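You operate a simulated robot arm through the tools that you are given. There is no shell and no other tool. Be economical: measure what you need, move in short steps, check, and stop when the job is done.

You run a simulated robot arm. Do the job below in one go: nothing can be reset, and whatever is moved stays where it is left.

## Task
Rewind the tape to 000, play it and stop between 010 and 020.
Fine: volume at 6; switch the deck on first and leave it on.

The check looks at the end state, three seconds after you hand in, the way a careful person would. Anything else that was tipped, shoved, dropped, spilled or broken makes it a failure.

## Robot
A 7-joint arm with a two-finger parallel gripper, fixed in place. Base frame: the origin is at the foot of the arm, x ahead of it, y to its left, z up. Readings come in mm, rad, newtons and seconds.
Its first joint turns from -1.152 to 1.152 rad. Payload 1.57 kg.
The tool frame sits at the grasp point between the pads (the TCP): z along the fingers, y along the line on which they close. The tips reach 30 mm beyond it. Largest opening 110 mm; finger width 24, thickness 12; the body of the gripper, 48 by 112 mm, starts 78 mm behind the TCP.
Orientation is that of the tool frame in the base frame, as a unit quaternion [x, y, z, w]. With the fingers straight down and closing along the base's y, the tool's x points along the base's -x, its y along +y and its z along -z.

## Interface
- The arm moves only by the tool step_arm. Its argument "rows" is text: rows parted by semicolons, each of 6 numbers parted by spaces: the shift along the base's x, y, z in units of 150 mm (1.0 is 150 mm), then the turn, a rotation vector about the base's x, y, z in units of 90 degrees (1.0 is 90 degrees). In form: tx ty tz wx wy wz; .... A call has 1 to 12 rows; each row is the pose to reach, as a shift and turn from the pose commanded when the call began. "grip" is the opening, from 0 (shut) to 1 (fully open), set as the call begins (left out, the last holds). A call with a number of a shift or a turn outside -1 to 1 is refused whole. A row lasts 0.2 s, in which the tool goes at most 50 mm and 0.15 rad; a call with a longer step from one row to the next is refused whole, and so is a gripper value outside its range. A pose out of reach is approached as far as the arm can. The call stops where the force on the tool passes 40 N (or 10 N more than at its start, if that is more) or the arm is blocked; 0.2 s more then pass. Each finger travels about 108 mm/s and halts on what it meets, pressing with about 23 N; the grip force reading is that of the motor and also rises with nothing between the fingers. The clock runs only during rows and for 0.2 s after the last one: add rows that repeat a pose to give the fingers time. The reply holds the time, the measured pose of the TCP, the force on the tool along the base axes, the opening and the grip force, in the units named above and with some noise, and new pictures: "views" is both (left out), scene, wrist or none.
- Cameras (640 x 400 px; columns grow to the right, rows downward): "scene" is fixed at [163.9, -391.9, 1395.2]; the picture's right is [0.78, -0.63, 0.00], its down [-0.41, -0.50, -0.77] and it looks along [0.48, 0.59, -0.64] (base axes); focal length 318 px, centre (320, 200). "wrist" rides on the gripper at [-36, 0, -80] in the tool frame; the picture's right is [0.00, -1.00, 0.00], its down [0.97, 0.00, -0.24] and it looks along [0.24, 0.00, 0.97] (tool axes); focal length 218 px, centre (320, 200). There is no depth. A picture from a camera that has moved, and an enlarged one, comes with that camera's place and axes in the base frame and with its lens.
- enlarge(camera, box): a new picture of the part [left, top, right, bottom] of that camera's present view, enlarged. It takes no simulated time.
- sign_off(): hands the job in; it is judged then, once.

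Work in short steps. Places have to be worked out from the pictures, the camera data and where the tool is seen: move nearer, look again, correct. Check each grasp and each placing, and mend what went wrong. You have 120 turns and 150 pictures in all, those below and enlarged ones among them. Open the gripper and draw the arm clear of the work before you hand the job in, unless the task says otherwise; then end with one line.

The tools are called after "Request:" by a JSON object that holds its "method" and its "body". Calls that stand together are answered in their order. step_arm: Moves the arm, as the interface text tells. Its arguments: {"type":"object","properties":{"rows":{"type":"string"},"grip":{"type":"number"},"views":{"type":"string","enum":["both","scene","wrist","none"]}},"required":["rows"]} The other tools are called the same way: enlarge (camera, box) takes an enlarged picture of a part of a camera's view; sign_off () hands the job in.

At the start:

```text
time: 0.0
tool_pos: [388.0, -202.3, 1172.9]
ee_rot: [0.001, 1.0, 0.0, 0.0]
contact_force: [1.4, 0.1, -0.3]
width: 109.8
grip_force: 0.0
```

scene: 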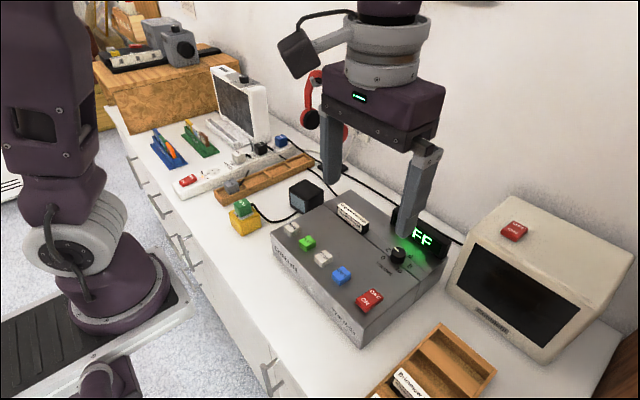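
wrist: 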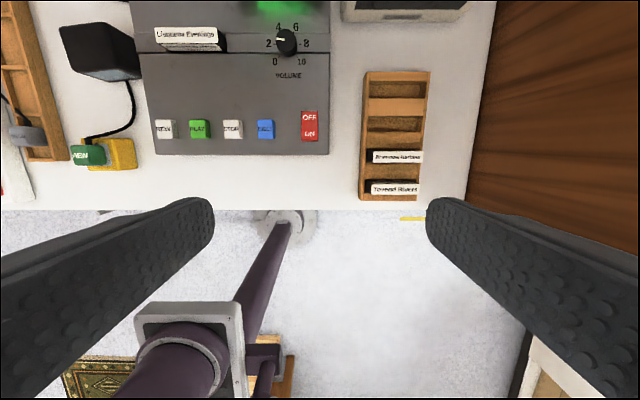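

I start by looking closely at the deck in both cameras.

Request:
{"method": "enlarge", "body": {"camera": "scene", "box": [220, 170, 480, 350]}}

Request:
{"method": "enlarge", "body": {"camera": "wrist", "box": [60, 0, 340, 175]}}

```text
2.22 times, centred on (350, 260) of scene
camera zoom: at [163.9, -391.9, 1395.2], right [0.78, -0.63, 0.0], down [-0.41, -0.5, -0.77], along [0.48, 0.59, -0.64], focal length 706 px, centre (253, 67)
```

zoom: 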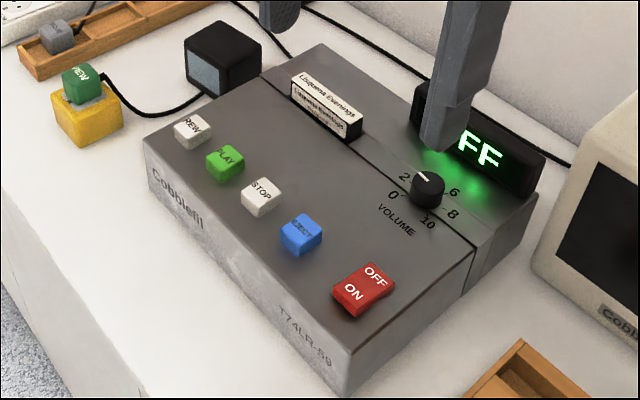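

```text
2.29 times, centred on (200, 88) of wrist
camera zoom: at [426.0, -202.7, 1252.8], right [0.0, -1.0, 0.0], down [-0.97, 0.0, 0.24], along [-0.24, 0.0, -0.97], focal length 499 px, centre (594, 457)
```

zoom: 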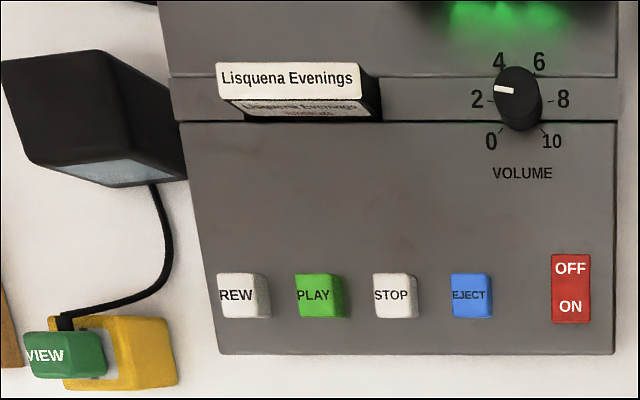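

The deck is off (display "OFF") with a tape loaded. I judge the rocker at about (461,-184,840), with the keys at x≈456 and y = 77, 16, -44 and -105. I close the gripper and come down over the rocker's ON half.

Request:
{"method": "step_arm", "body": {"rows": "0.1 0.03 -0.3 0 0 0;0.2 0.06 -0.6 0 0 0;0.3 0.1 -0.9 0 0 0;0.3933 0.1 -1 0 0 0;0.3933 0.1 -1 0 0 0", "grip": 0}}

```text
time: 1.2
tool_pos: [449.2, -189.3, 1021.6]
ee_rot: [0.0, 1.0, 0.0, 0.0]
contact_force: [-0.3, -0.6, -0.6]
width: 0.0
grip_force: 21.2
camera wrist: at [486.8, -188.8, 1100.9], right [0.0, -1.0, 0.0], down [-0.97, 0.0, 0.24], along [-0.24, 0.0, -0.97], focal length 218 px, centre (320, 200)
```

scene: 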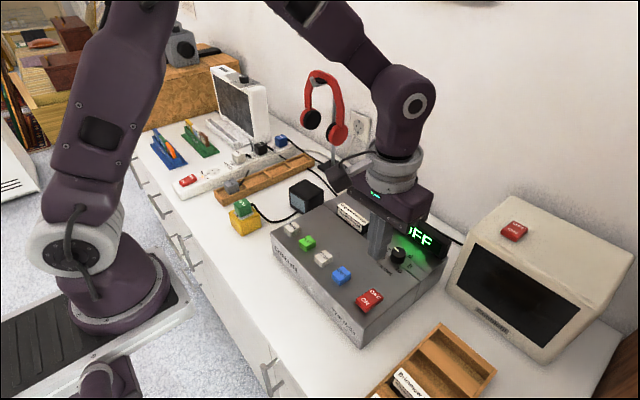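
wrist: 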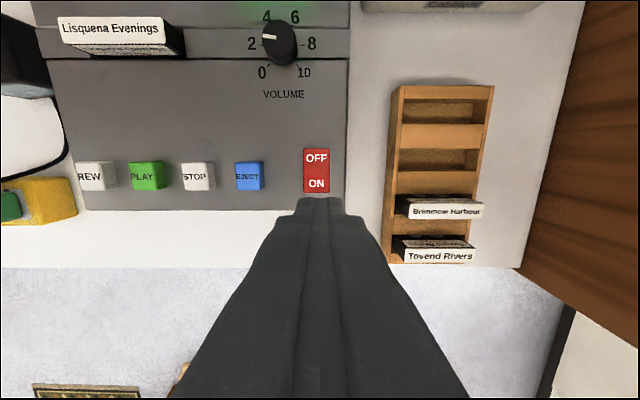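

Triangulating again puts the rocker centre at (460,-184,~853), with the ON half at x≈445. I lower the arm towards it and look.

Request:
{"method": "step_arm", "body": {"rows": "0 0.02 -0.3 0 0 0;-0.02 0.02 -0.6 0 0 0;-0.02 0.02 -0.7 0 0 0;-0.02 0.02 -0.7 0 0 0"}}

Request:
{"method": "enlarge", "body": {"camera": "scene", "box": [260, 180, 480, 350]}}

```text
time: 2.2
tool_pos: [444.8, -184.9, 916.0]
ee_rot: [0.0, 1.0, 0.001, 0.0]
contact_force: [0.0, -0.2, -0.2]
width: 0.1
grip_force: 21.1
camera wrist: at [481.4, -184.9, 995.8], right [0.0, -1.0, 0.0], down [-0.97, 0.0, 0.24], along [-0.24, 0.0, -0.97], focal length 218 px, centre (320, 200)
```

scene: 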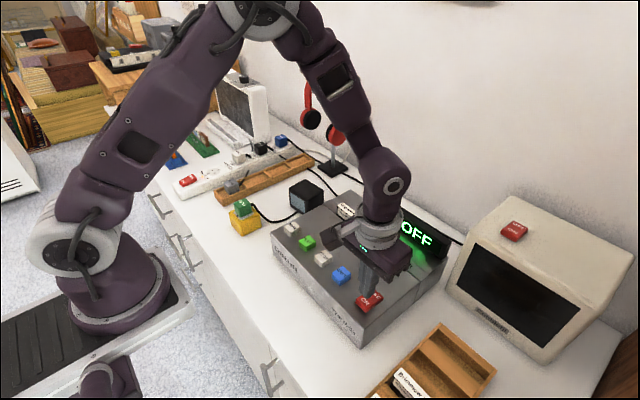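
wrist: 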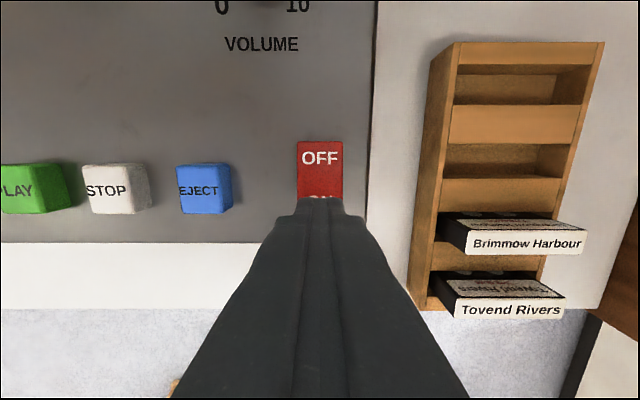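

```text
2.35 times, centred on (370, 265) of scene
camera zoom: at [163.9, -391.9, 1395.2], right [0.78, -0.63, 0.0], down [-0.41, -0.5, -0.77], along [0.48, 0.59, -0.64], focal length 747 px, centre (202, 47)
```

zoom: 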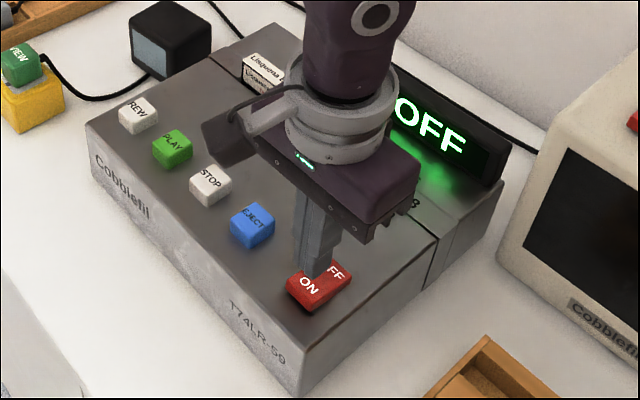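

The tip is over the ON half. I press down in small steps and the force limit will stop me.

Request:
{"method": "step_arm", "body": {"rows": "0 0 -0.1 0 0 0;0 0 -0.16 0 0 0;0 0 -0.2 0 0 0;0 0 -0.24 0 0 0;0 0 -0.28 0 0 0;0 0 -0.31 0 0 0", "views": "scene"}}

```text
time: 3.1
tool_pos: [441.9, -184.5, 885.0]
ee_rot: [0.001, 1.0, 0.0, -0.001]
contact_force: [-7.5, 3.9, 16.9]
width: 0.0
grip_force: 21.6
stopped in row 4: the force on the tool passed its limit (the readings are from after the stop); the commanded pose is now the measured one
```

scene: 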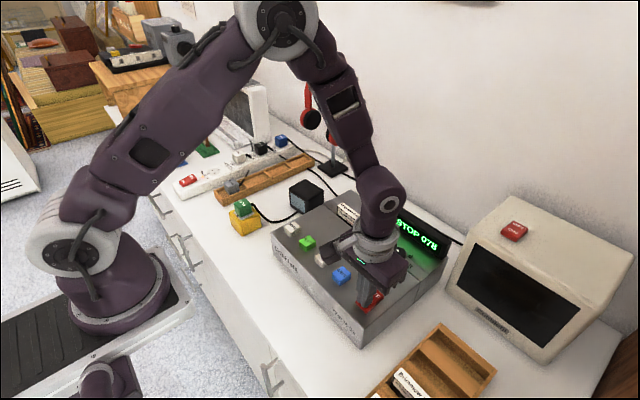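

The deck is on and reads "STOP 078". I lift off and travel to REW at about (453, 72).

Request:
{"method": "step_arm", "body": {"rows": "0 0 0.2 0 0 0;0.03 0.1 0.27 0 0 0;0.07 0.4 0.27 0 0 0;0.07 0.7 0.27 0 0 0;0.07 1 0.27 0 0 0", "views": "none"}}

Request:
{"method": "step_arm", "body": {"rows": "0 0.3 0 0 0 0;0 0.6 0 0 0 0;0 0.71 0 0 0 0;0 0.71 0 0 0 0"}}

```text
time: 4.3
tool_pos: [452.9, -36.9, 930.7]
ee_rot: [0.001, 1.0, -0.001, 0.0]
contact_force: [0.0, -0.2, -0.4]
width: 0.3
grip_force: 21.7
```

```text
time: 5.3
tool_pos: [449.9, 72.9, 927.3]
ee_rot: [0.001, 1.0, 0.0, -0.001]
contact_force: [-0.6, -0.1, -0.4]
width: 0.2
grip_force: 21.2
camera wrist: at [487.1, 72.9, 1007.1], right [0.0, -1.0, 0.0], down [-0.97, 0.0, 0.24], along [-0.24, 0.0, -0.97], focal length 218 px, centre (320, 200)
```

scene: 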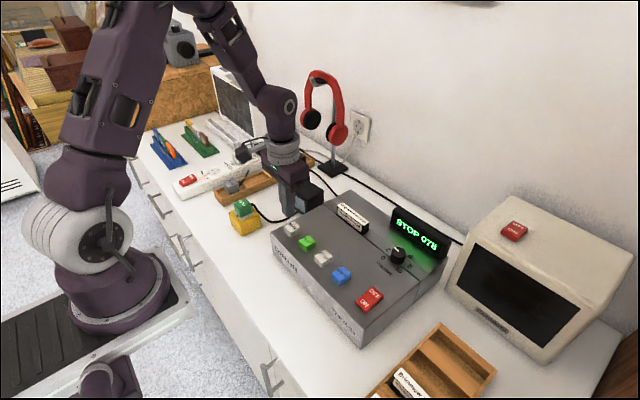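
wrist: 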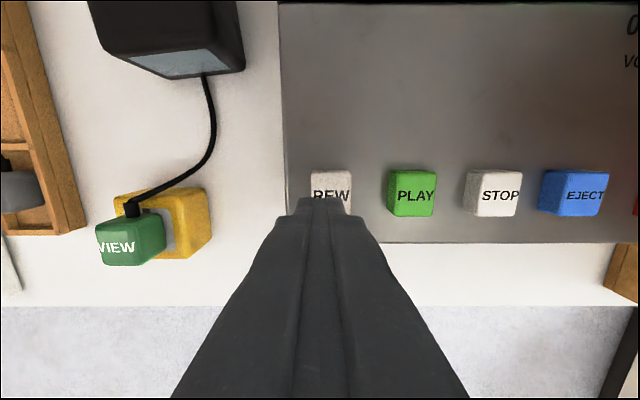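

REW's centre reads about (454, 66), so I correct for that and press.

Request:
{"method": "step_arm", "body": {"rows": "0.03 -0.047 -0.1 0 0 0;0.03 -0.047 -0.2 0 0 0;0.03 -0.047 -0.25 0 0 0;0.03 -0.047 -0.29 0 0 0;0.03 -0.047 -0.32 0 0 0;0.03 -0.047 -0.35 0 0 0", "views": "scene"}}

Request:
{"method": "enlarge", "body": {"camera": "scene", "box": [260, 180, 480, 318]}}

```text
time: 6.8
tool_pos: [457.7, 64.8, 874.0]
ee_rot: [0.0, 1.0, 0.0, 0.0]
contact_force: [-11.1, 8.8, 38.6]
width: 0.0
grip_force: 21.4
```

scene: 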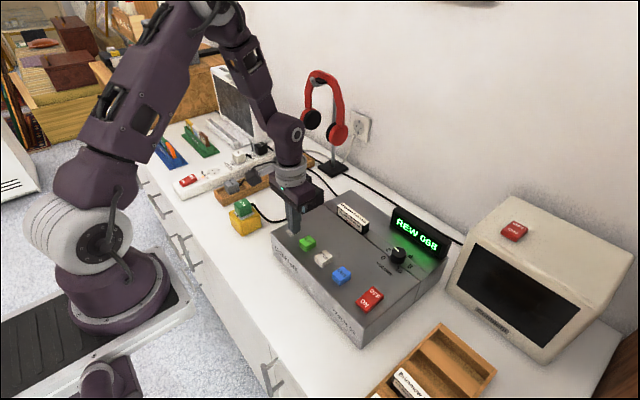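

```text
2.90 times, centred on (370, 249) of scene
camera zoom: at [163.1, -391.7, 1395.3], right [0.78, -0.63, 0.0], down [-0.41, -0.5, -0.77], along [0.48, 0.59, -0.64], focal length 921 px, centre (175, 58)
```

zoom: 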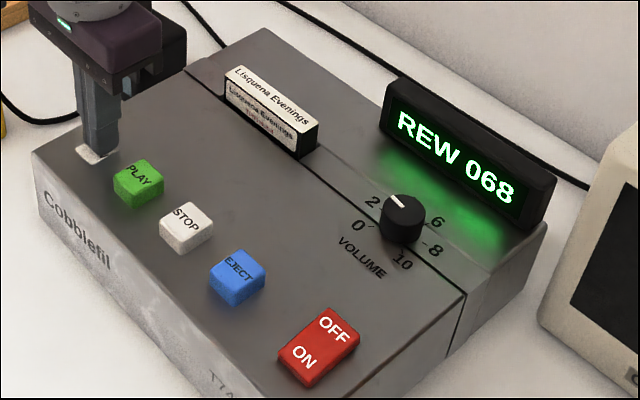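

Rewind is running (068). While it winds I lift and travel to the volume knob for a view from overhead.

Request:
{"method": "step_arm", "body": {"rows": "0 0 0.3 0 0 0;0 0 0.6 0 0 0;0.1 -0.2 0.75 0 0 0;0.3 -0.4 0.8 0 0 0;0.45 -0.65 0.8 0 0 0;0.6 -0.9 0.8 0 0 0;0.68 -1 0.8 0 0 0", "views": "none"}}

Request:
{"method": "step_arm", "body": {"rows": "0 -0.25 0 0 0 0;0 -0.45 0 0 0 0;0 -0.45 0 0 0 0"}}

Request:
{"method": "enlarge", "body": {"camera": "scene", "box": [260, 180, 480, 318]}}

```text
time: 8.3
tool_pos: [560.5, -88.8, 995.6]
ee_rot: [0.0, 1.0, 0.0, -0.001]
contact_force: [0.4, 0.1, -0.9]
width: 0.0
grip_force: 21.6
```

```text
time: 9.2
tool_pos: [559.6, -154.5, 993.0]
ee_rot: [0.0, 1.0, 0.0, 0.001]
contact_force: [-0.6, -0.6, 0.5]
width: 0.0
grip_force: 21.1
camera wrist: at [596.8, -154.4, 1072.7], right [0.0, -1.0, 0.0], down [-0.97, 0.0, 0.24], along [-0.24, 0.0, -0.97], focal length 218 px, centre (320, 200)
```

scene: 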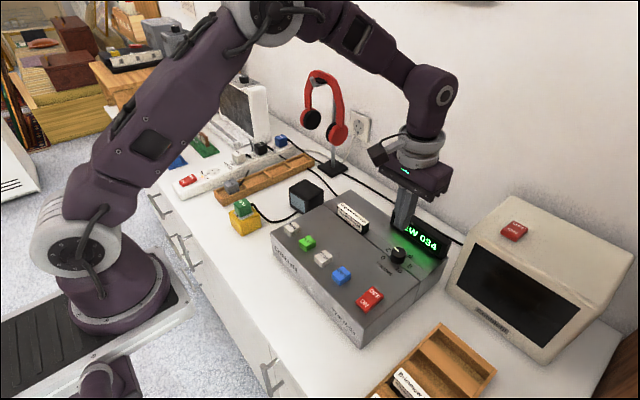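
wrist: 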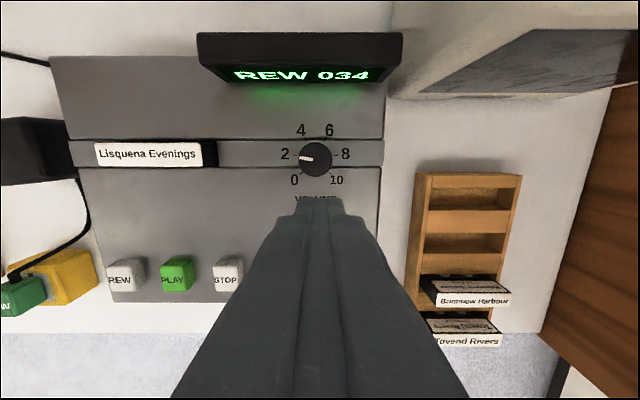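

```text
2.90 times, centred on (370, 249) of scene
camera zoom: at [163.9, -391.9, 1395.2], right [0.78, -0.63, 0.0], down [-0.41, -0.5, -0.77], along [0.48, 0.59, -0.64], focal length 921 px, centre (175, 58)
```

zoom: 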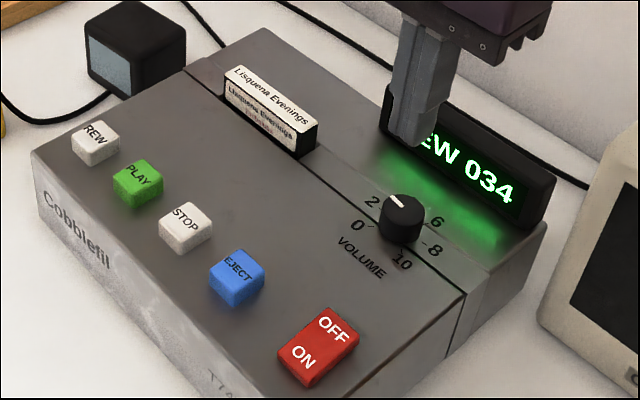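

Rewind is at 034 and still going. The knob sits at about (587,-150), with its top near z≈870. I open to about 50 mm, centre over it, come down partway and look at the pointer.

Request:
{"method": "step_arm", "body": {"rows": "0.09 0.03 -0.1 0 0 0;0.18 0.03 -0.3 0 0 0;0.18 0.03 -0.5 0 0 0;0.18 0.03 -0.5 0 0 0", "grip": 0.5}}

Request:
{"method": "enlarge", "body": {"camera": "wrist", "box": [220, 80, 420, 205]}}

Request:
{"method": "enlarge", "body": {"camera": "scene", "box": [340, 180, 480, 268]}}

```text
time: 10.2
tool_pos: [588.6, -148.1, 918.7]
ee_rot: [0.0, 1.0, 0.0, 0.0]
contact_force: [0.0, 0.5, -1.1]
width: 55.2
grip_force: 0.0
camera wrist: at [625.6, -147.5, 999.1], right [0.0, -1.0, 0.0], down [-0.97, 0.0, 0.24], along [-0.24, 0.0, -0.97], focal length 218 px, centre (320, 200)
```

scene: 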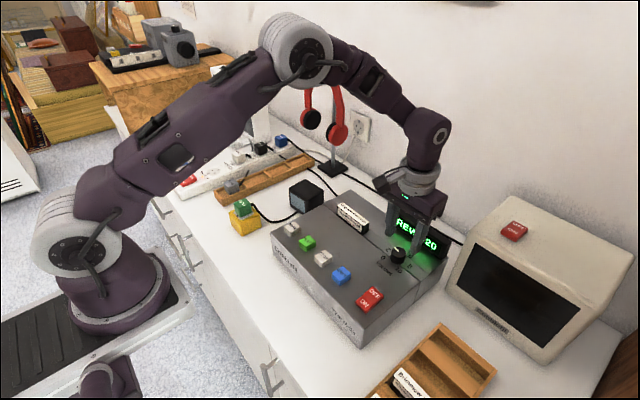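
wrist: 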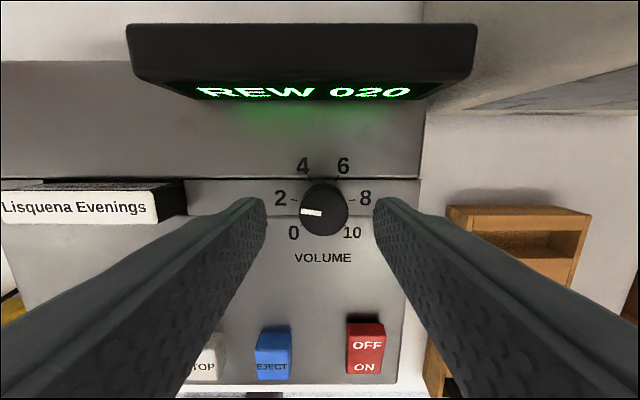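

```text
3.20 times, centred on (320, 142) of wrist
camera zoom: at [625.6, -147.5, 999.1], right [0.0, -1.0, 0.0], down [-0.97, 0.0, 0.24], along [-0.24, 0.0, -0.97], focal length 698 px, centre (320, 384)
```

zoom: 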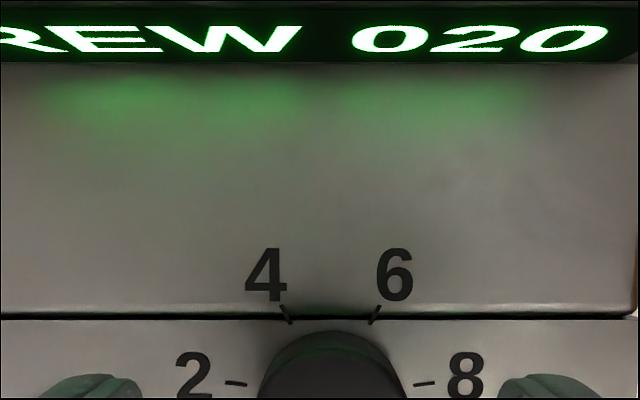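

```text
4.55 times, centred on (410, 224) of scene
camera zoom: at [163.9, -391.9, 1395.2], right [0.78, -0.63, 0.0], down [-0.41, -0.5, -0.77], along [0.48, 0.59, -0.64], focal length 1444 px, centre (-89, 91)
```

zoom: 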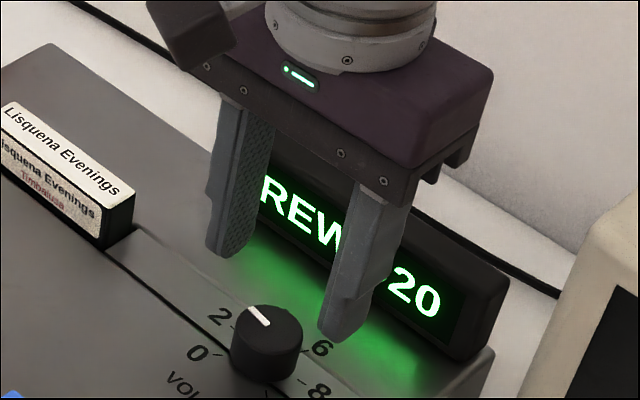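

The gripper is around the knob, with the pointer near 2. I zoom in on it for the exact angle.

Request:
{"method": "enlarge", "body": {"camera": "wrist", "box": [264, 145, 384, 245]}}

```text
4.00 times, centred on (324, 195) of wrist
camera zoom: at [625.6, -147.5, 999.1], right [0.0, -1.0, 0.0], down [-0.97, 0.0, 0.24], along [-0.24, 0.0, -0.97], focal length 873 px, centre (304, 220)
```

zoom: 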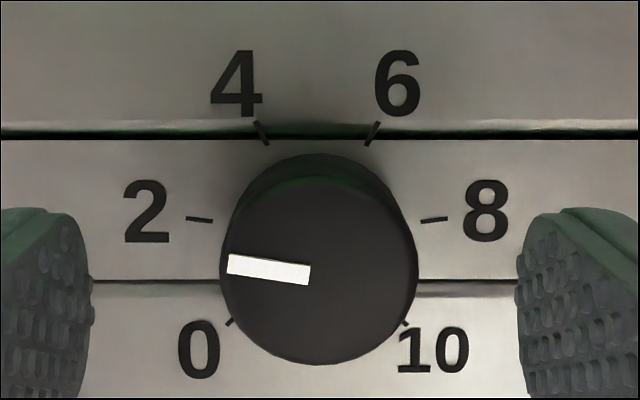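

The pointer is at 2 and parallel to that tick, so it needs 108° clockwise. I pre-rotate the tool +54°, lower around the knob and check.

Request:
{"method": "step_arm", "body": {"rows": "0 0 0 0 0 0.086;0 0 0 0 0 0.172;0 0 0 0 0 0.258;0 0 0 0 0 0.344;0 0 0 0 0 0.43;0 0 0 0 0 0.516;0 0 0 0 0 0.6;0 0 -0.1 0 0 0.6;0 0 -0.18 0 0 0.6;0 0 -0.23 0 0 0.6;0 0 -0.23 0 0 0.6"}}

Request:
{"method": "enlarge", "body": {"camera": "scene", "box": [340, 180, 480, 268]}}

```text
time: 12.6
tool_pos: [587.3, -149.7, 885.5]
ee_rot: [-0.455, 0.891, -0.001, 0.0]
contact_force: [-0.3, 0.0, -0.8]
width: 54.9
grip_force: 0.0
camera wrist: at [609.4, -120.3, 964.5], right [0.81, -0.59, 0.0], down [-0.57, -0.78, 0.24], along [-0.14, -0.2, -0.97], focal length 218 px, centre (320, 200)
```

scene: 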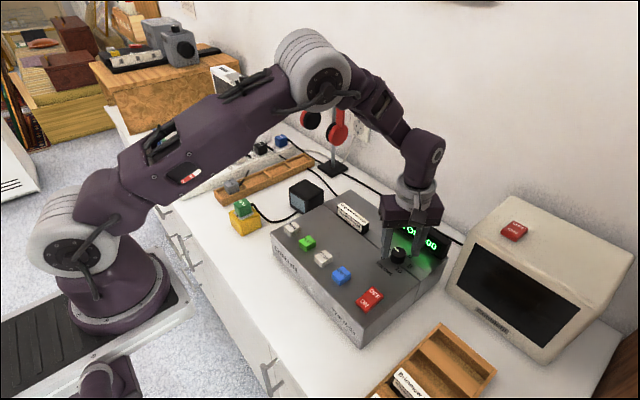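
wrist: 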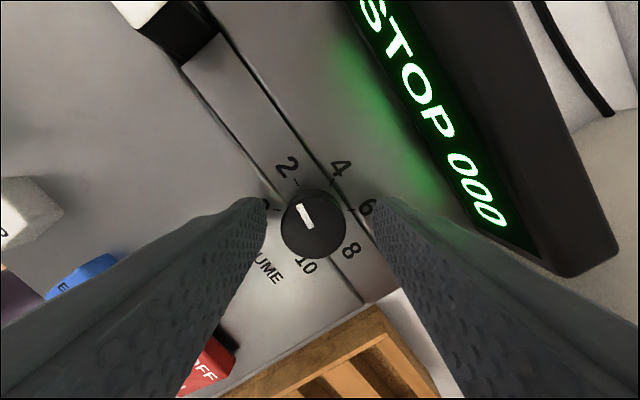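

```text
4.55 times, centred on (410, 224) of scene
camera zoom: at [163.9, -391.9, 1395.2], right [0.78, -0.63, 0.0], down [-0.41, -0.5, -0.77], along [0.48, 0.59, -0.64], focal length 1444 px, centre (-89, 91)
```

zoom: 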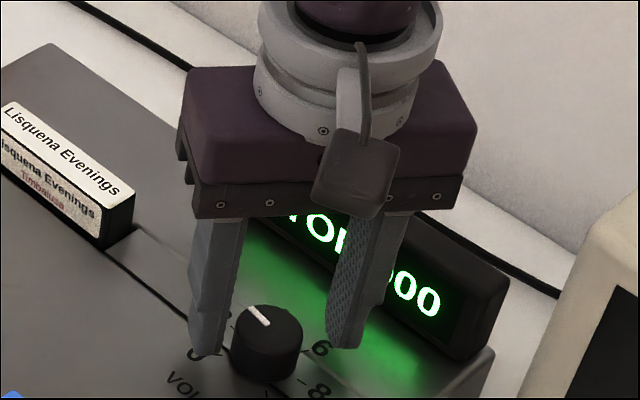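

The rewind finished at "STOP 000", and the knob sits between the pads. I go 2 mm lower and close on it.

Request:
{"method": "step_arm", "body": {"rows": "0 0 -0.015 0 0 0;0 0 -0.015 0 0 0;0 0 -0.015 0 0 0", "grip": 0, "views": "wrist"}}

```text
time: 13.3
tool_pos: [586.1, -147.8, 882.3]
ee_rot: [-0.454, 0.891, 0.002, -0.001]
contact_force: [-25.5, 18.0, 22.7]
width: 31.6
grip_force: 40.1
camera wrist: at [607.2, -118.6, 962.2], right [0.81, -0.59, 0.0], down [-0.57, -0.79, 0.24], along [-0.14, -0.19, -0.97], focal length 218 px, centre (320, 200)
```

wrist: 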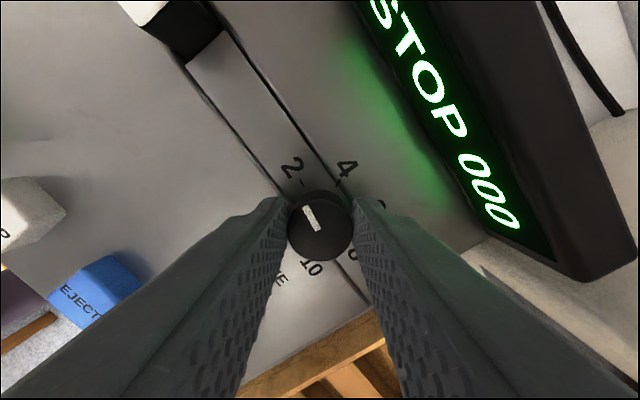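

The pads hold at 31.6 mm with a side load of about 31 N. I ease the tool along the force to relieve it before turning.

Request:
{"method": "step_arm", "body": {"rows": "-0.008 0.006 0.006 0 0 0;-0.014 0.01 0.012 0 0 0;-0.014 0.01 0.012 0 0 0", "views": "none"}}

```text
time: 14.2
tool_pos: [585.6, -147.4, 882.9]
ee_rot: [-0.453, 0.891, 0.0, -0.002]
contact_force: [-9.8, 4.4, -30.9]
width: 31.5
grip_force: 40.5
```

The side load is mostly gone, but I am now pulling up slightly. I trim that and start turning clockwise.

Request:
{"method": "step_arm", "body": {"rows": "-0.005 0.002 -0.007 0 0 0;-0.005 0.002 -0.007 0 0 -0.08;-0.005 0.002 -0.007 0 0 -0.16;-0.005 0.002 -0.007 0 0 -0.24;-0.005 0.002 -0.007 0 0 -0.32;-0.005 0.002 -0.007 0 0 -0.40", "views": "wrist"}}

```text
time: 15.6
tool_pos: [584.9, -149.3, 882.8]
ee_rot: [-0.154, 0.988, -0.002, 0.001]
contact_force: [7.5, -18.3, -13.9]
width: 31.7
grip_force: 40.5
camera wrist: at [620.6, -137.6, 962.5], right [0.31, -0.95, 0.0], down [-0.93, -0.3, 0.24], along [-0.23, -0.08, -0.97], focal length 218 px, centre (320, 200)
```

wrist: 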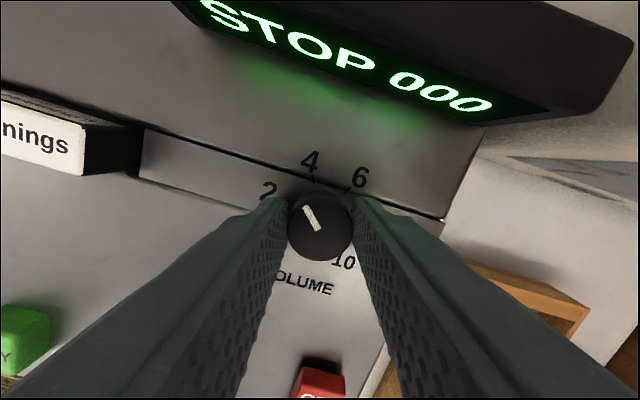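

The knob turns with the gripper. I continue the remaining 72°.

Request:
{"method": "step_arm", "body": {"rows": "0 -0.005 -0.003 0 0 -0.08;0 -0.005 -0.003 0 0 -0.16;0 -0.005 -0.003 0 0 -0.24;0 -0.005 -0.003 0 0 -0.32;0 -0.005 -0.003 0 0 -0.40;0 -0.005 -0.003 0 0 -0.48;0 -0.005 -0.003 0 0 -0.56;0 -0.005 -0.003 0 0 -0.64;0 -0.005 -0.003 0 0 -0.72;0 -0.005 -0.003 0 0 -0.8;0 -0.005 -0.003 0 0 -0.8", "views": "wrist"}}

Request:
{"method": "enlarge", "body": {"camera": "wrist", "box": [264, 145, 384, 275]}}

```text
time: 16.8
tool_pos: [585.9, -150.6, 883.5]
ee_rot: [0.163, 0.987, -0.002, 0.002]
contact_force: [3.8, -4.7, -7.5]
width: 31.6
grip_force: 40.8
stopped in row 6: the force on the tool passed its limit (the readings are from after the stop); the commanded pose is now the measured one
camera wrist: at [620.1, -161.8, 962.8], right [-0.32, -0.95, 0.0], down [-0.92, 0.32, 0.23], along [-0.22, 0.07, -0.97], focal length 218 px, centre (320, 200)
```

wrist: 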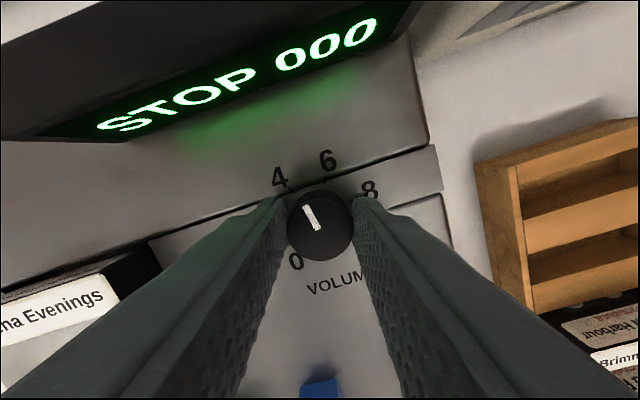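

```text
3.08 times, centred on (324, 210) of wrist
camera zoom: at [620.1, -161.8, 962.8], right [-0.32, -0.95, 0.0], down [-0.92, 0.32, 0.23], along [-0.22, 0.07, -0.97], focal length 672 px, centre (308, 169)
```

zoom: 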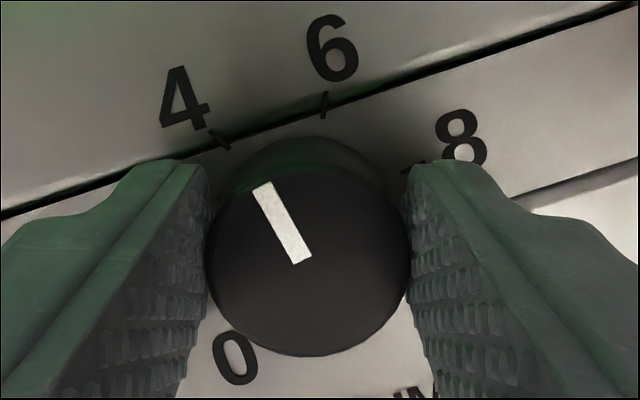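

Turned 73° so far with no slip (pointer about 4.7), and the call stopped on a force blip. I turn the last 35°.

Request:
{"method": "step_arm", "body": {"rows": "0 0 0 0 0 -0.06;0 0 0 0 0 -0.12;0 0 0 0 0 -0.18;0 0 0 0 0 -0.24;0 0 0 0 0 -0.30;0 0 0 0 0 -0.36;0 0 0 0 0 -0.39;0 0 0 0 0 -0.39", "views": "wrist"}}

Request:
{"method": "enlarge", "body": {"camera": "wrist", "box": [264, 145, 384, 275]}}

```text
time: 18.6
tool_pos: [585.5, -152.1, 882.6]
ee_rot: [0.454, 0.891, -0.005, 0.001]
contact_force: [-0.2, -28.4, -19.2]
width: 31.5
grip_force: 40.3
camera wrist: at [606.8, -180.2, 962.9], right [-0.81, -0.59, 0.01], down [-0.57, 0.79, 0.23], along [-0.14, 0.19, -0.97], focal length 218 px, centre (320, 200)
```

wrist: 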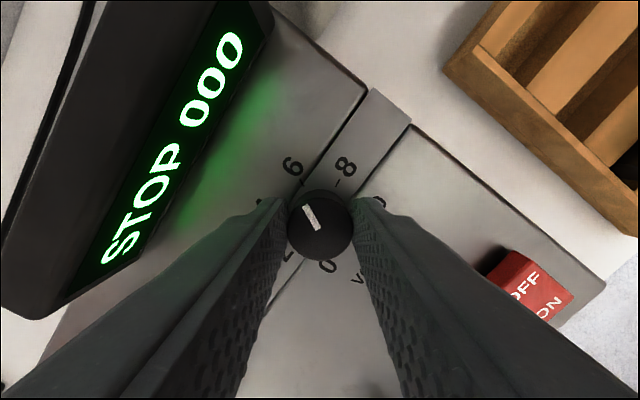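

```text
3.08 times, centred on (324, 210) of wrist
camera zoom: at [606.8, -180.2, 962.9], right [-0.81, -0.59, 0.01], down [-0.57, 0.79, 0.23], along [-0.14, 0.19, -0.97], focal length 672 px, centre (308, 169)
```

zoom: 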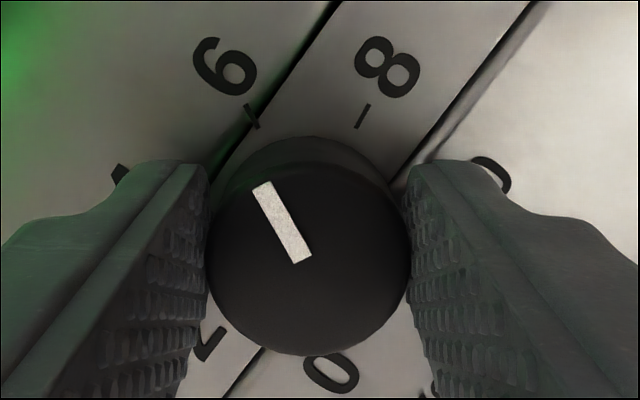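

The pointer lies parallel to the 6 tick. I open, lift straight up and rotate back for a check.

Request:
{"method": "step_arm", "body": {"rows": "0 -0.01 -0.005 0 0 0;0 -0.01 -0.005 0 0 0", "views": "none"}}

Request:
{"method": "step_arm", "body": {"rows": "0 0 0 0 0 0;0 0 0 0 0 0;0 0 0.15 0 0 0;0 0 0.4 0 0 0;0 0 0.5 0 0 0.09;0 0 0.5 0 0 0.18;0 0 0.5 0 0 0.27;0 0 0.5 0 0 0.36;0 0 0.5 0 0 0.45;0 0 0.5 0 0 0.54;0 0 0.5 0 0 0.6;0 0 0.5 0 0 0.6", "grip": 0.5, "views": "wrist"}}

Request:
{"method": "enlarge", "body": {"camera": "wrist", "box": [264, 125, 384, 245]}}

```text
time: 19.2
tool_pos: [585.4, -152.7, 883.1]
ee_rot: [0.453, 0.891, -0.003, 0.0]
contact_force: [-11.2, -18.5, 2.1]
width: 31.6
grip_force: 40.3
```

```text
time: 21.8
tool_pos: [586.4, -151.7, 957.5]
ee_rot: [-0.002, 1.0, -0.002, 0.002]
contact_force: [0.5, 0.3, 0.0]
width: 54.9
grip_force: 0.1
camera wrist: at [621.9, -151.1, 1037.9], right [0.0, -1.0, 0.0], down [-0.97, 0.0, 0.23], along [-0.23, 0.0, -0.97], focal length 218 px, centre (320, 200)
```

wrist: 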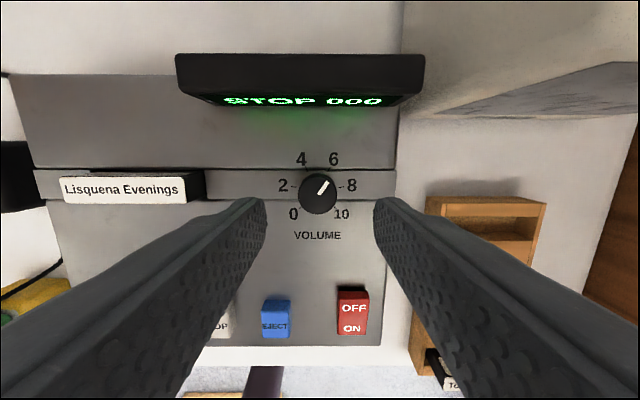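

```text
3.33 times, centred on (324, 185) of wrist
camera zoom: at [621.9, -151.1, 1037.9], right [0.0, -1.0, 0.0], down [-0.97, 0.0, 0.23], along [-0.23, 0.0, -0.97], focal length 728 px, centre (307, 250)
```

zoom: 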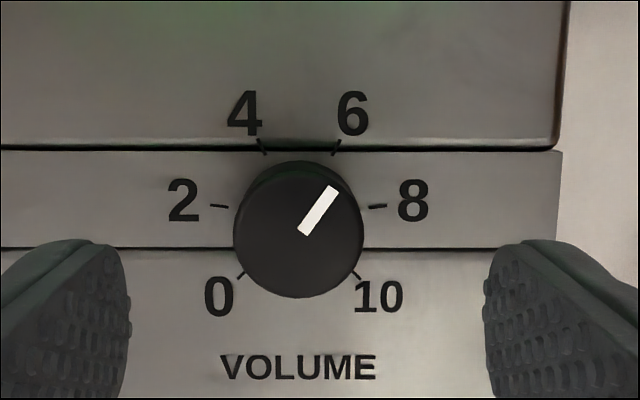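

After release the pointer may be slightly past 6, so I zoom in further to measure.

Request:
{"method": "enlarge", "body": {"camera": "wrist", "box": [290, 155, 346, 219]}}

```text
6.25 times, centred on (318, 187) of wrist
camera zoom: at [621.9, -151.1, 1037.9], right [0.0, -1.0, 0.0], down [-0.97, 0.0, 0.23], along [-0.23, 0.0, -0.97], focal length 1364 px, centre (332, 281)
```

zoom: 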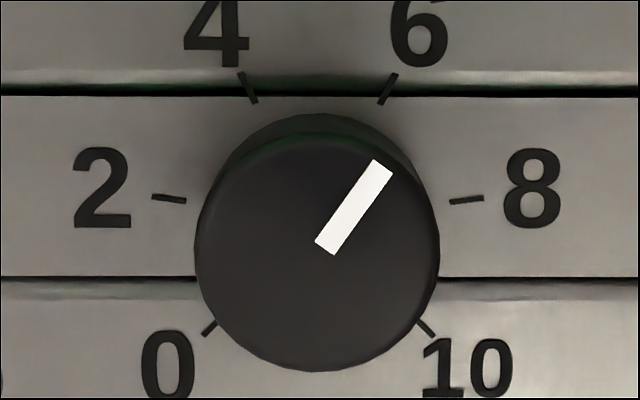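

The pointer is at about 35° against the tick's 27°, roughly 6.3, so it twisted on release. I re-grip squarely and turn it back 8°.

Request:
{"method": "step_arm", "body": {"rows": "-0.01 0.007 -0.2 0 0 0;-0.01 0.007 -0.4 0 0 0;-0.01 0.007 -0.49 0 0 0;-0.01 0.007 -0.49 0 0 0", "views": "none"}}

Request:
{"method": "step_arm", "body": {"rows": "0 0 0 0 0 0;0 0 0 0 0 0;0 0 0 0 0 0", "grip": 0.25, "views": "wrist"}}

Request:
{"method": "enlarge", "body": {"camera": "wrist", "box": [264, 145, 384, 275]}}

```text
time: 22.8
tool_pos: [586.6, -150.1, 883.3]
ee_rot: [-0.001, 1.0, -0.001, 0.003]
contact_force: [0.3, -0.3, 0.8]
width: 54.9
grip_force: 0.1
```

```text
time: 23.6
tool_pos: [586.8, -149.8, 882.7]
ee_rot: [-0.001, 1.0, -0.002, 0.004]
contact_force: [0.0, 3.6, -2.8]
width: 31.2
grip_force: 40.5
camera wrist: at [622.7, -149.5, 962.4], right [0.0, -1.0, 0.0], down [-0.97, 0.0, 0.23], along [-0.23, 0.0, -0.97], focal length 218 px, centre (320, 200)
```

wrist: 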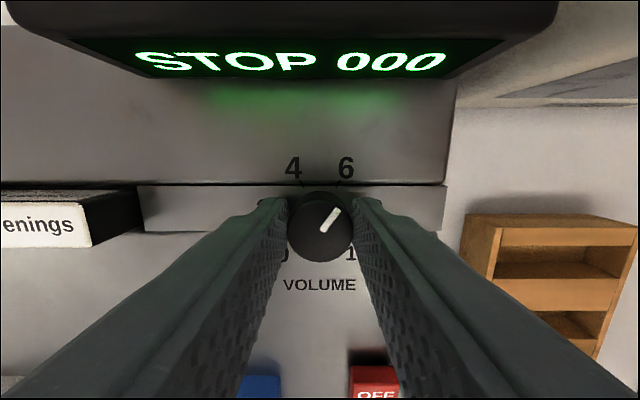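

```text
3.08 times, centred on (324, 210) of wrist
camera zoom: at [622.7, -149.5, 962.4], right [0.0, -1.0, 0.0], down [-0.97, 0.0, 0.23], along [-0.23, 0.0, -0.97], focal length 672 px, centre (308, 169)
```

zoom: 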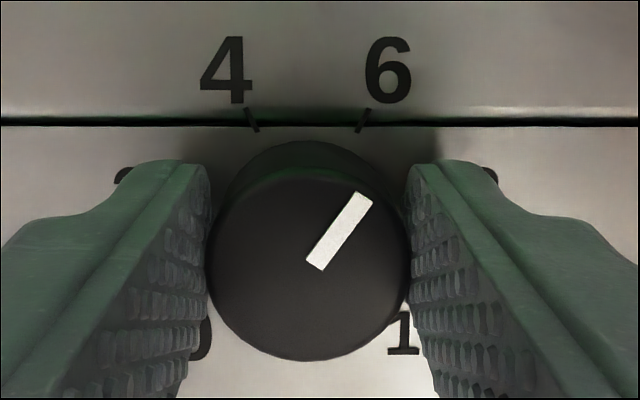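

The grip is clean with almost no side load. I turn +8.5°, then release and lift.

Request:
{"method": "step_arm", "body": {"rows": "0 0 0 0 0 0.05;0 0 0 0 0 0.094;0 0 0 0 0 0.094;0 0 0 0 0 0.094", "views": "none"}}

Request:
{"method": "step_arm", "body": {"rows": "0 0 0 0 0 0;0 0 0 0 0 0;0 0 0.15 0 0 0;0 0 0.4 0 0 0;0 0 0.5 0 0 -0.09;0 0 0.5 0 0 -0.094", "grip": 0.5, "views": "wrist"}}

Request:
{"method": "enlarge", "body": {"camera": "wrist", "box": [290, 155, 346, 219]}}

```text
time: 24.6
tool_pos: [586.2, -149.5, 883.1]
ee_rot: [-0.075, 0.997, -0.001, 0.003]
contact_force: [16.2, 1.3, -27.0]
width: 31.2
grip_force: 39.9
```

```text
time: 26.0
tool_pos: [584.4, -151.0, 960.3]
ee_rot: [0.0, 1.0, -0.001, 0.003]
contact_force: [0.4, 0.2, 0.7]
width: 55.1
grip_force: 0.0
camera wrist: at [621.1, -150.7, 1039.8], right [0.0, -1.0, 0.0], down [-0.97, 0.0, 0.23], along [-0.23, 0.0, -0.97], focal length 218 px, centre (320, 200)
```

wrist: 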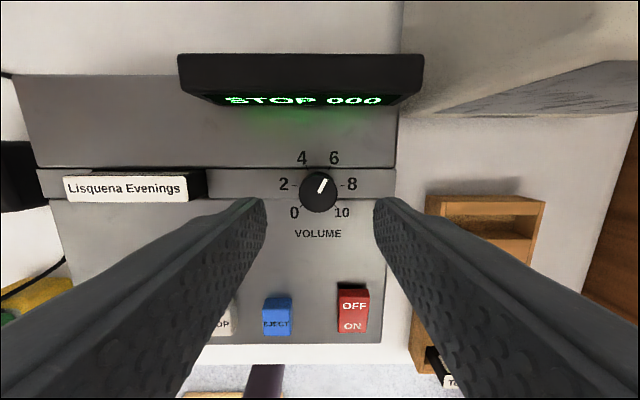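

```text
6.25 times, centred on (318, 187) of wrist
camera zoom: at [621.1, -150.7, 1039.8], right [0.0, -1.0, 0.0], down [-0.97, 0.0, 0.23], along [-0.23, 0.0, -0.97], focal length 1364 px, centre (332, 281)
```

zoom: 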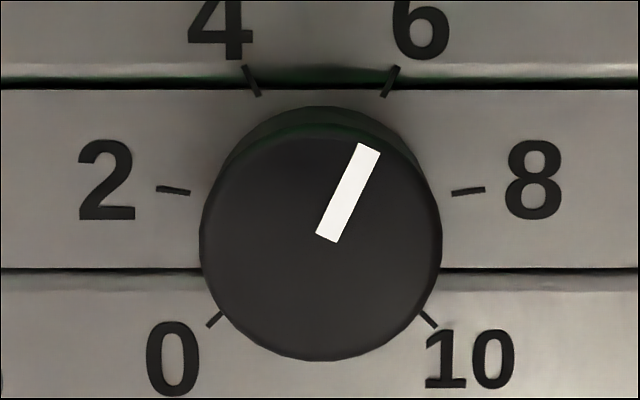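

The pointer is at about 25°, or 5.95, so volume is 6. I close the gripper and travel over PLAY at about (454, 8).

Request:
{"method": "step_arm", "body": {"rows": "-0.15 0.2 0 0 0 0;-0.35 0.4 0 0 0 0;-0.55 0.6 0 0 0 0;-0.75 0.8 -0.1 0 0 0;-0.87 1 -0.2 0 0 0;-0.87 1 -0.2 0 0 0", "grip": 0, "views": "wrist"}}

```text
time: 27.4
tool_pos: [453.7, 1.5, 926.4]
ee_rot: [-0.001, 1.0, -0.001, 0.002]
contact_force: [0.1, -0.7, -0.1]
width: 0.2
grip_force: 21.5
camera wrist: at [490.5, 1.5, 1006.7], right [0.0, -1.0, 0.0], down [-0.97, 0.0, 0.23], along [-0.23, 0.0, -0.97], focal length 218 px, centre (320, 200)
```

wrist: 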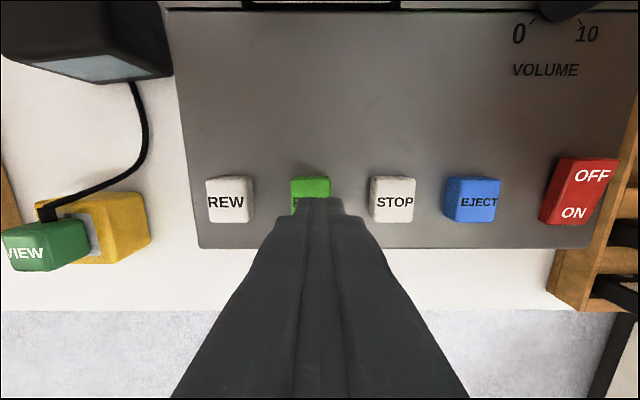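

PLAY is centred at y≈8, and STOP at about -49. I shift and press PLAY.

Request:
{"method": "step_arm", "body": {"rows": "0 0.045 -0.1 0 0 0;0 0.045 -0.2 0 0 0;0 0.045 -0.25 0 0 0;0 0.045 -0.29 0 0 0;0 0.045 -0.32 0 0 0;0 0.045 -0.35 0 0 0", "views": "scene"}}

```text
time: 28.8
tool_pos: [452.6, 5.6, 877.6]
ee_rot: [-0.002, 1.0, -0.001, 0.002]
contact_force: [-3.4, -2.4, 17.7]
width: 0.1
grip_force: 20.7
```

scene: 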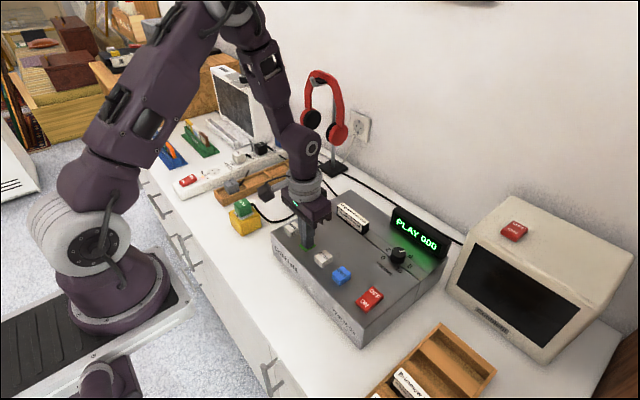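

"PLAY 000" shows. I lift and hover over STOP, then read the counter.

Request:
{"method": "step_arm", "body": {"rows": "0 0 0.15 0 0 0;0 -0.1 0.25 0 0 0;0 -0.3 0.25 0 0 0;0 -0.373 0.2 0 0 0;0 -0.373 0.15 0 0 0"}}

Request:
{"method": "enlarge", "body": {"camera": "scene", "box": [260, 180, 480, 318]}}

```text
time: 30.0
tool_pos: [454.1, -49.5, 898.8]
ee_rot: [-0.001, 1.0, -0.001, 0.002]
contact_force: [0.8, 0.1, -0.1]
width: 0.1
grip_force: 21.3
camera wrist: at [489.4, -49.4, 979.0], right [0.0, -1.0, 0.0], down [-0.97, 0.0, 0.23], along [-0.23, 0.0, -0.97], focal length 218 px, centre (320, 200)
```

scene: 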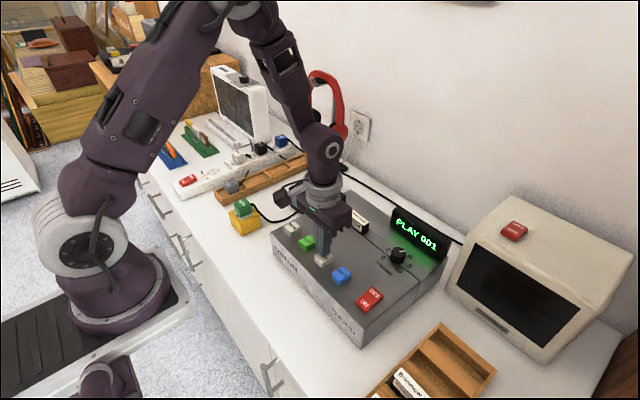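
wrist: 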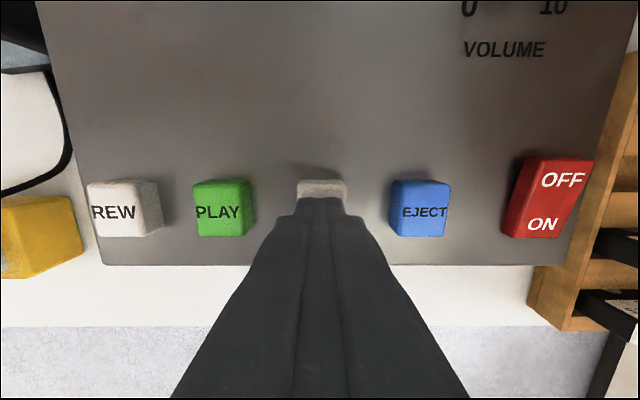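

```text
2.90 times, centred on (370, 249) of scene
camera zoom: at [163.9, -391.9, 1395.2], right [0.78, -0.63, 0.0], down [-0.41, -0.5, -0.77], along [0.48, 0.59, -0.64], focal length 921 px, centre (175, 58)
```

zoom: 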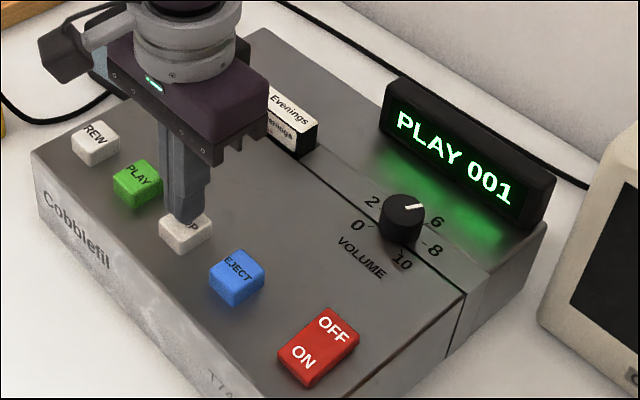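

Now at "PLAY 001", hovering over STOP. I wait about 2.6 s to measure the rate.

Request:
{"method": "step_arm", "body": {"rows": "0 0 0 0 0 0;0 0 0 0 0 0;0 0 0 0 0 0;0 0 0 0 0 0;0 0 0 0 0 0;0 0 0 0 0 0;0 0 0 0 0 0;0 0 0 0 0 0;0 0 0 0 0 0;0 0 0 0 0 0;0 0 0 0 0 0;0 0 0 0 0 0", "views": "scene"}}

Request:
{"method": "enlarge", "body": {"camera": "scene", "box": [370, 190, 470, 260]}}

```text
time: 32.6
tool_pos: [454.6, -49.7, 900.2]
ee_rot: [-0.001, 1.0, -0.002, 0.003]
contact_force: [0.3, 0.0, -0.1]
width: 0.0
grip_force: 21.5
```

scene: 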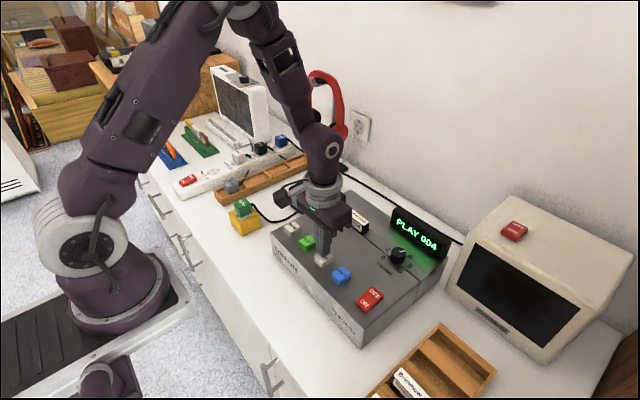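

```text
5.71 times, centred on (420, 225) of scene
camera zoom: at [163.9, -391.9, 1395.2], right [0.78, -0.63, 0.0], down [-0.41, -0.5, -0.77], along [0.48, 0.59, -0.64], focal length 1815 px, centre (-251, 57)
```

zoom: 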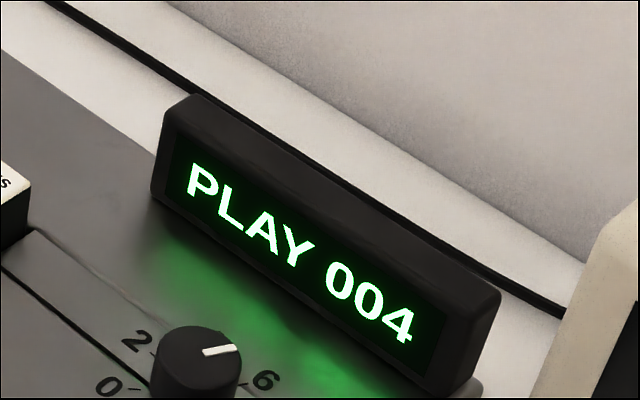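

The counter reads 004 at about 1.2 counts/s. I wait about 7.8 s to reach roughly 013, then check.

Request:
{"method": "step_arm", "body": {"rows": "0 0 0 0 0 0;0 0 0 0 0 0;0 0 0 0 0 0;0 0 0 0 0 0;0 0 0 0 0 0;0 0 0 0 0 0;0 0 0 0 0 0;0 0 0 0 0 0;0 0 0 0 0 0;0 0 0 0 0 0;0 0 0 0 0 0;0 0 0 0 0 0", "views": "none"}}

Request:
{"method": "step_arm", "body": {"rows": "0 0 0 0 0 0;0 0 0 0 0 0;0 0 0 0 0 0;0 0 0 0 0 0;0 0 0 0 0 0;0 0 0 0 0 0;0 0 0 0 0 0;0 0 0 0 0 0;0 0 0 0 0 0;0 0 0 0 0 0;0 0 0 0 0 0;0 0 0 0 0 0", "views": "none"}}

Request:
{"method": "step_arm", "body": {"rows": "0 0 0 0 0 0;0 0 0 0 0 0;0 0 0 0 0 0;0 0 0 0 0 0;0 0 0 0 0 0;0 0 0 0 0 0;0 0 0 0 0 0;0 0 0 0 0 0;0 0 0 0 0 0;0 0 0 0 0 0;0 0 0 0 0 0;0 0 0 0 0 0", "views": "none"}}

Request:
{"method": "enlarge", "body": {"camera": "scene", "box": [370, 190, 470, 260]}}

```text
time: 35.2
tool_pos: [453.3, -50.0, 899.0]
ee_rot: [-0.001, 1.0, -0.002, 0.002]
contact_force: [-0.4, -0.2, 0.6]
width: 0.2
grip_force: 21.8
```

```text
time: 37.8
tool_pos: [453.1, -49.6, 898.3]
ee_rot: [-0.001, 1.0, -0.002, 0.002]
contact_force: [-0.5, 0.2, -0.5]
width: 0.0
grip_force: 21.3
```

```text
time: 40.4
tool_pos: [452.9, -50.1, 900.1]
ee_rot: [-0.001, 1.0, -0.002, 0.003]
contact_force: [0.4, 0.3, -0.2]
width: 0.2
grip_force: 20.9
```

```text
5.71 times, centred on (420, 225) of scene
camera zoom: at [163.9, -391.9, 1395.2], right [0.78, -0.63, 0.0], down [-0.41, -0.5, -0.77], along [0.48, 0.59, -0.64], focal length 1815 px, centre (-251, 57)
```

zoom: 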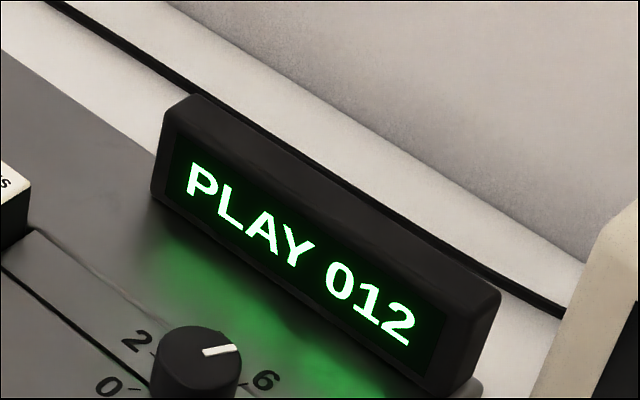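

The counter is at 012, so I press STOP now. The arrival adds a count or two.

Request:
{"method": "step_arm", "body": {"rows": "0 0 -0.04 0 0 0;0 0 -0.08 0 0 0;0 0 -0.11 0 0 0;0 0 -0.14 0 0 0;0 0 -0.165 0 0 0", "views": "scene"}}

Request:
{"method": "enlarge", "body": {"camera": "scene", "box": [370, 190, 470, 260]}}

```text
time: 41.6
tool_pos: [452.9, -49.6, 875.7]
ee_rot: [-0.001, 1.0, -0.003, 0.003]
contact_force: [-3.8, -5.2, 26.4]
width: 0.0
grip_force: 20.6
```

scene: 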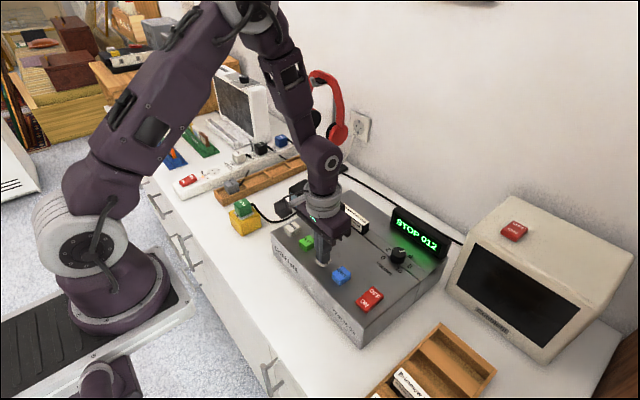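

```text
5.71 times, centred on (420, 225) of scene
camera zoom: at [163.4, -391.9, 1395.2], right [0.78, -0.63, 0.0], down [-0.41, -0.5, -0.77], along [0.48, 0.59, -0.64], focal length 1815 px, centre (-251, 57)
```

zoom: 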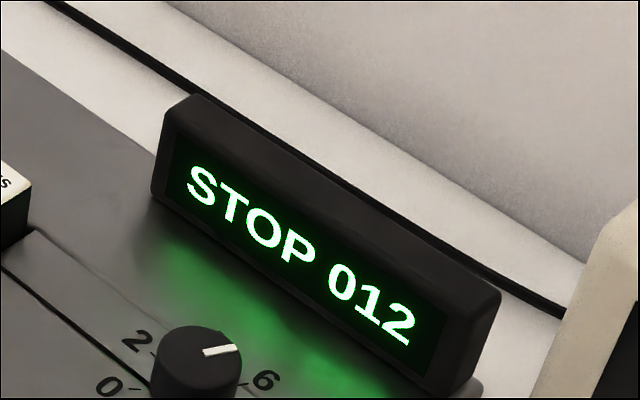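

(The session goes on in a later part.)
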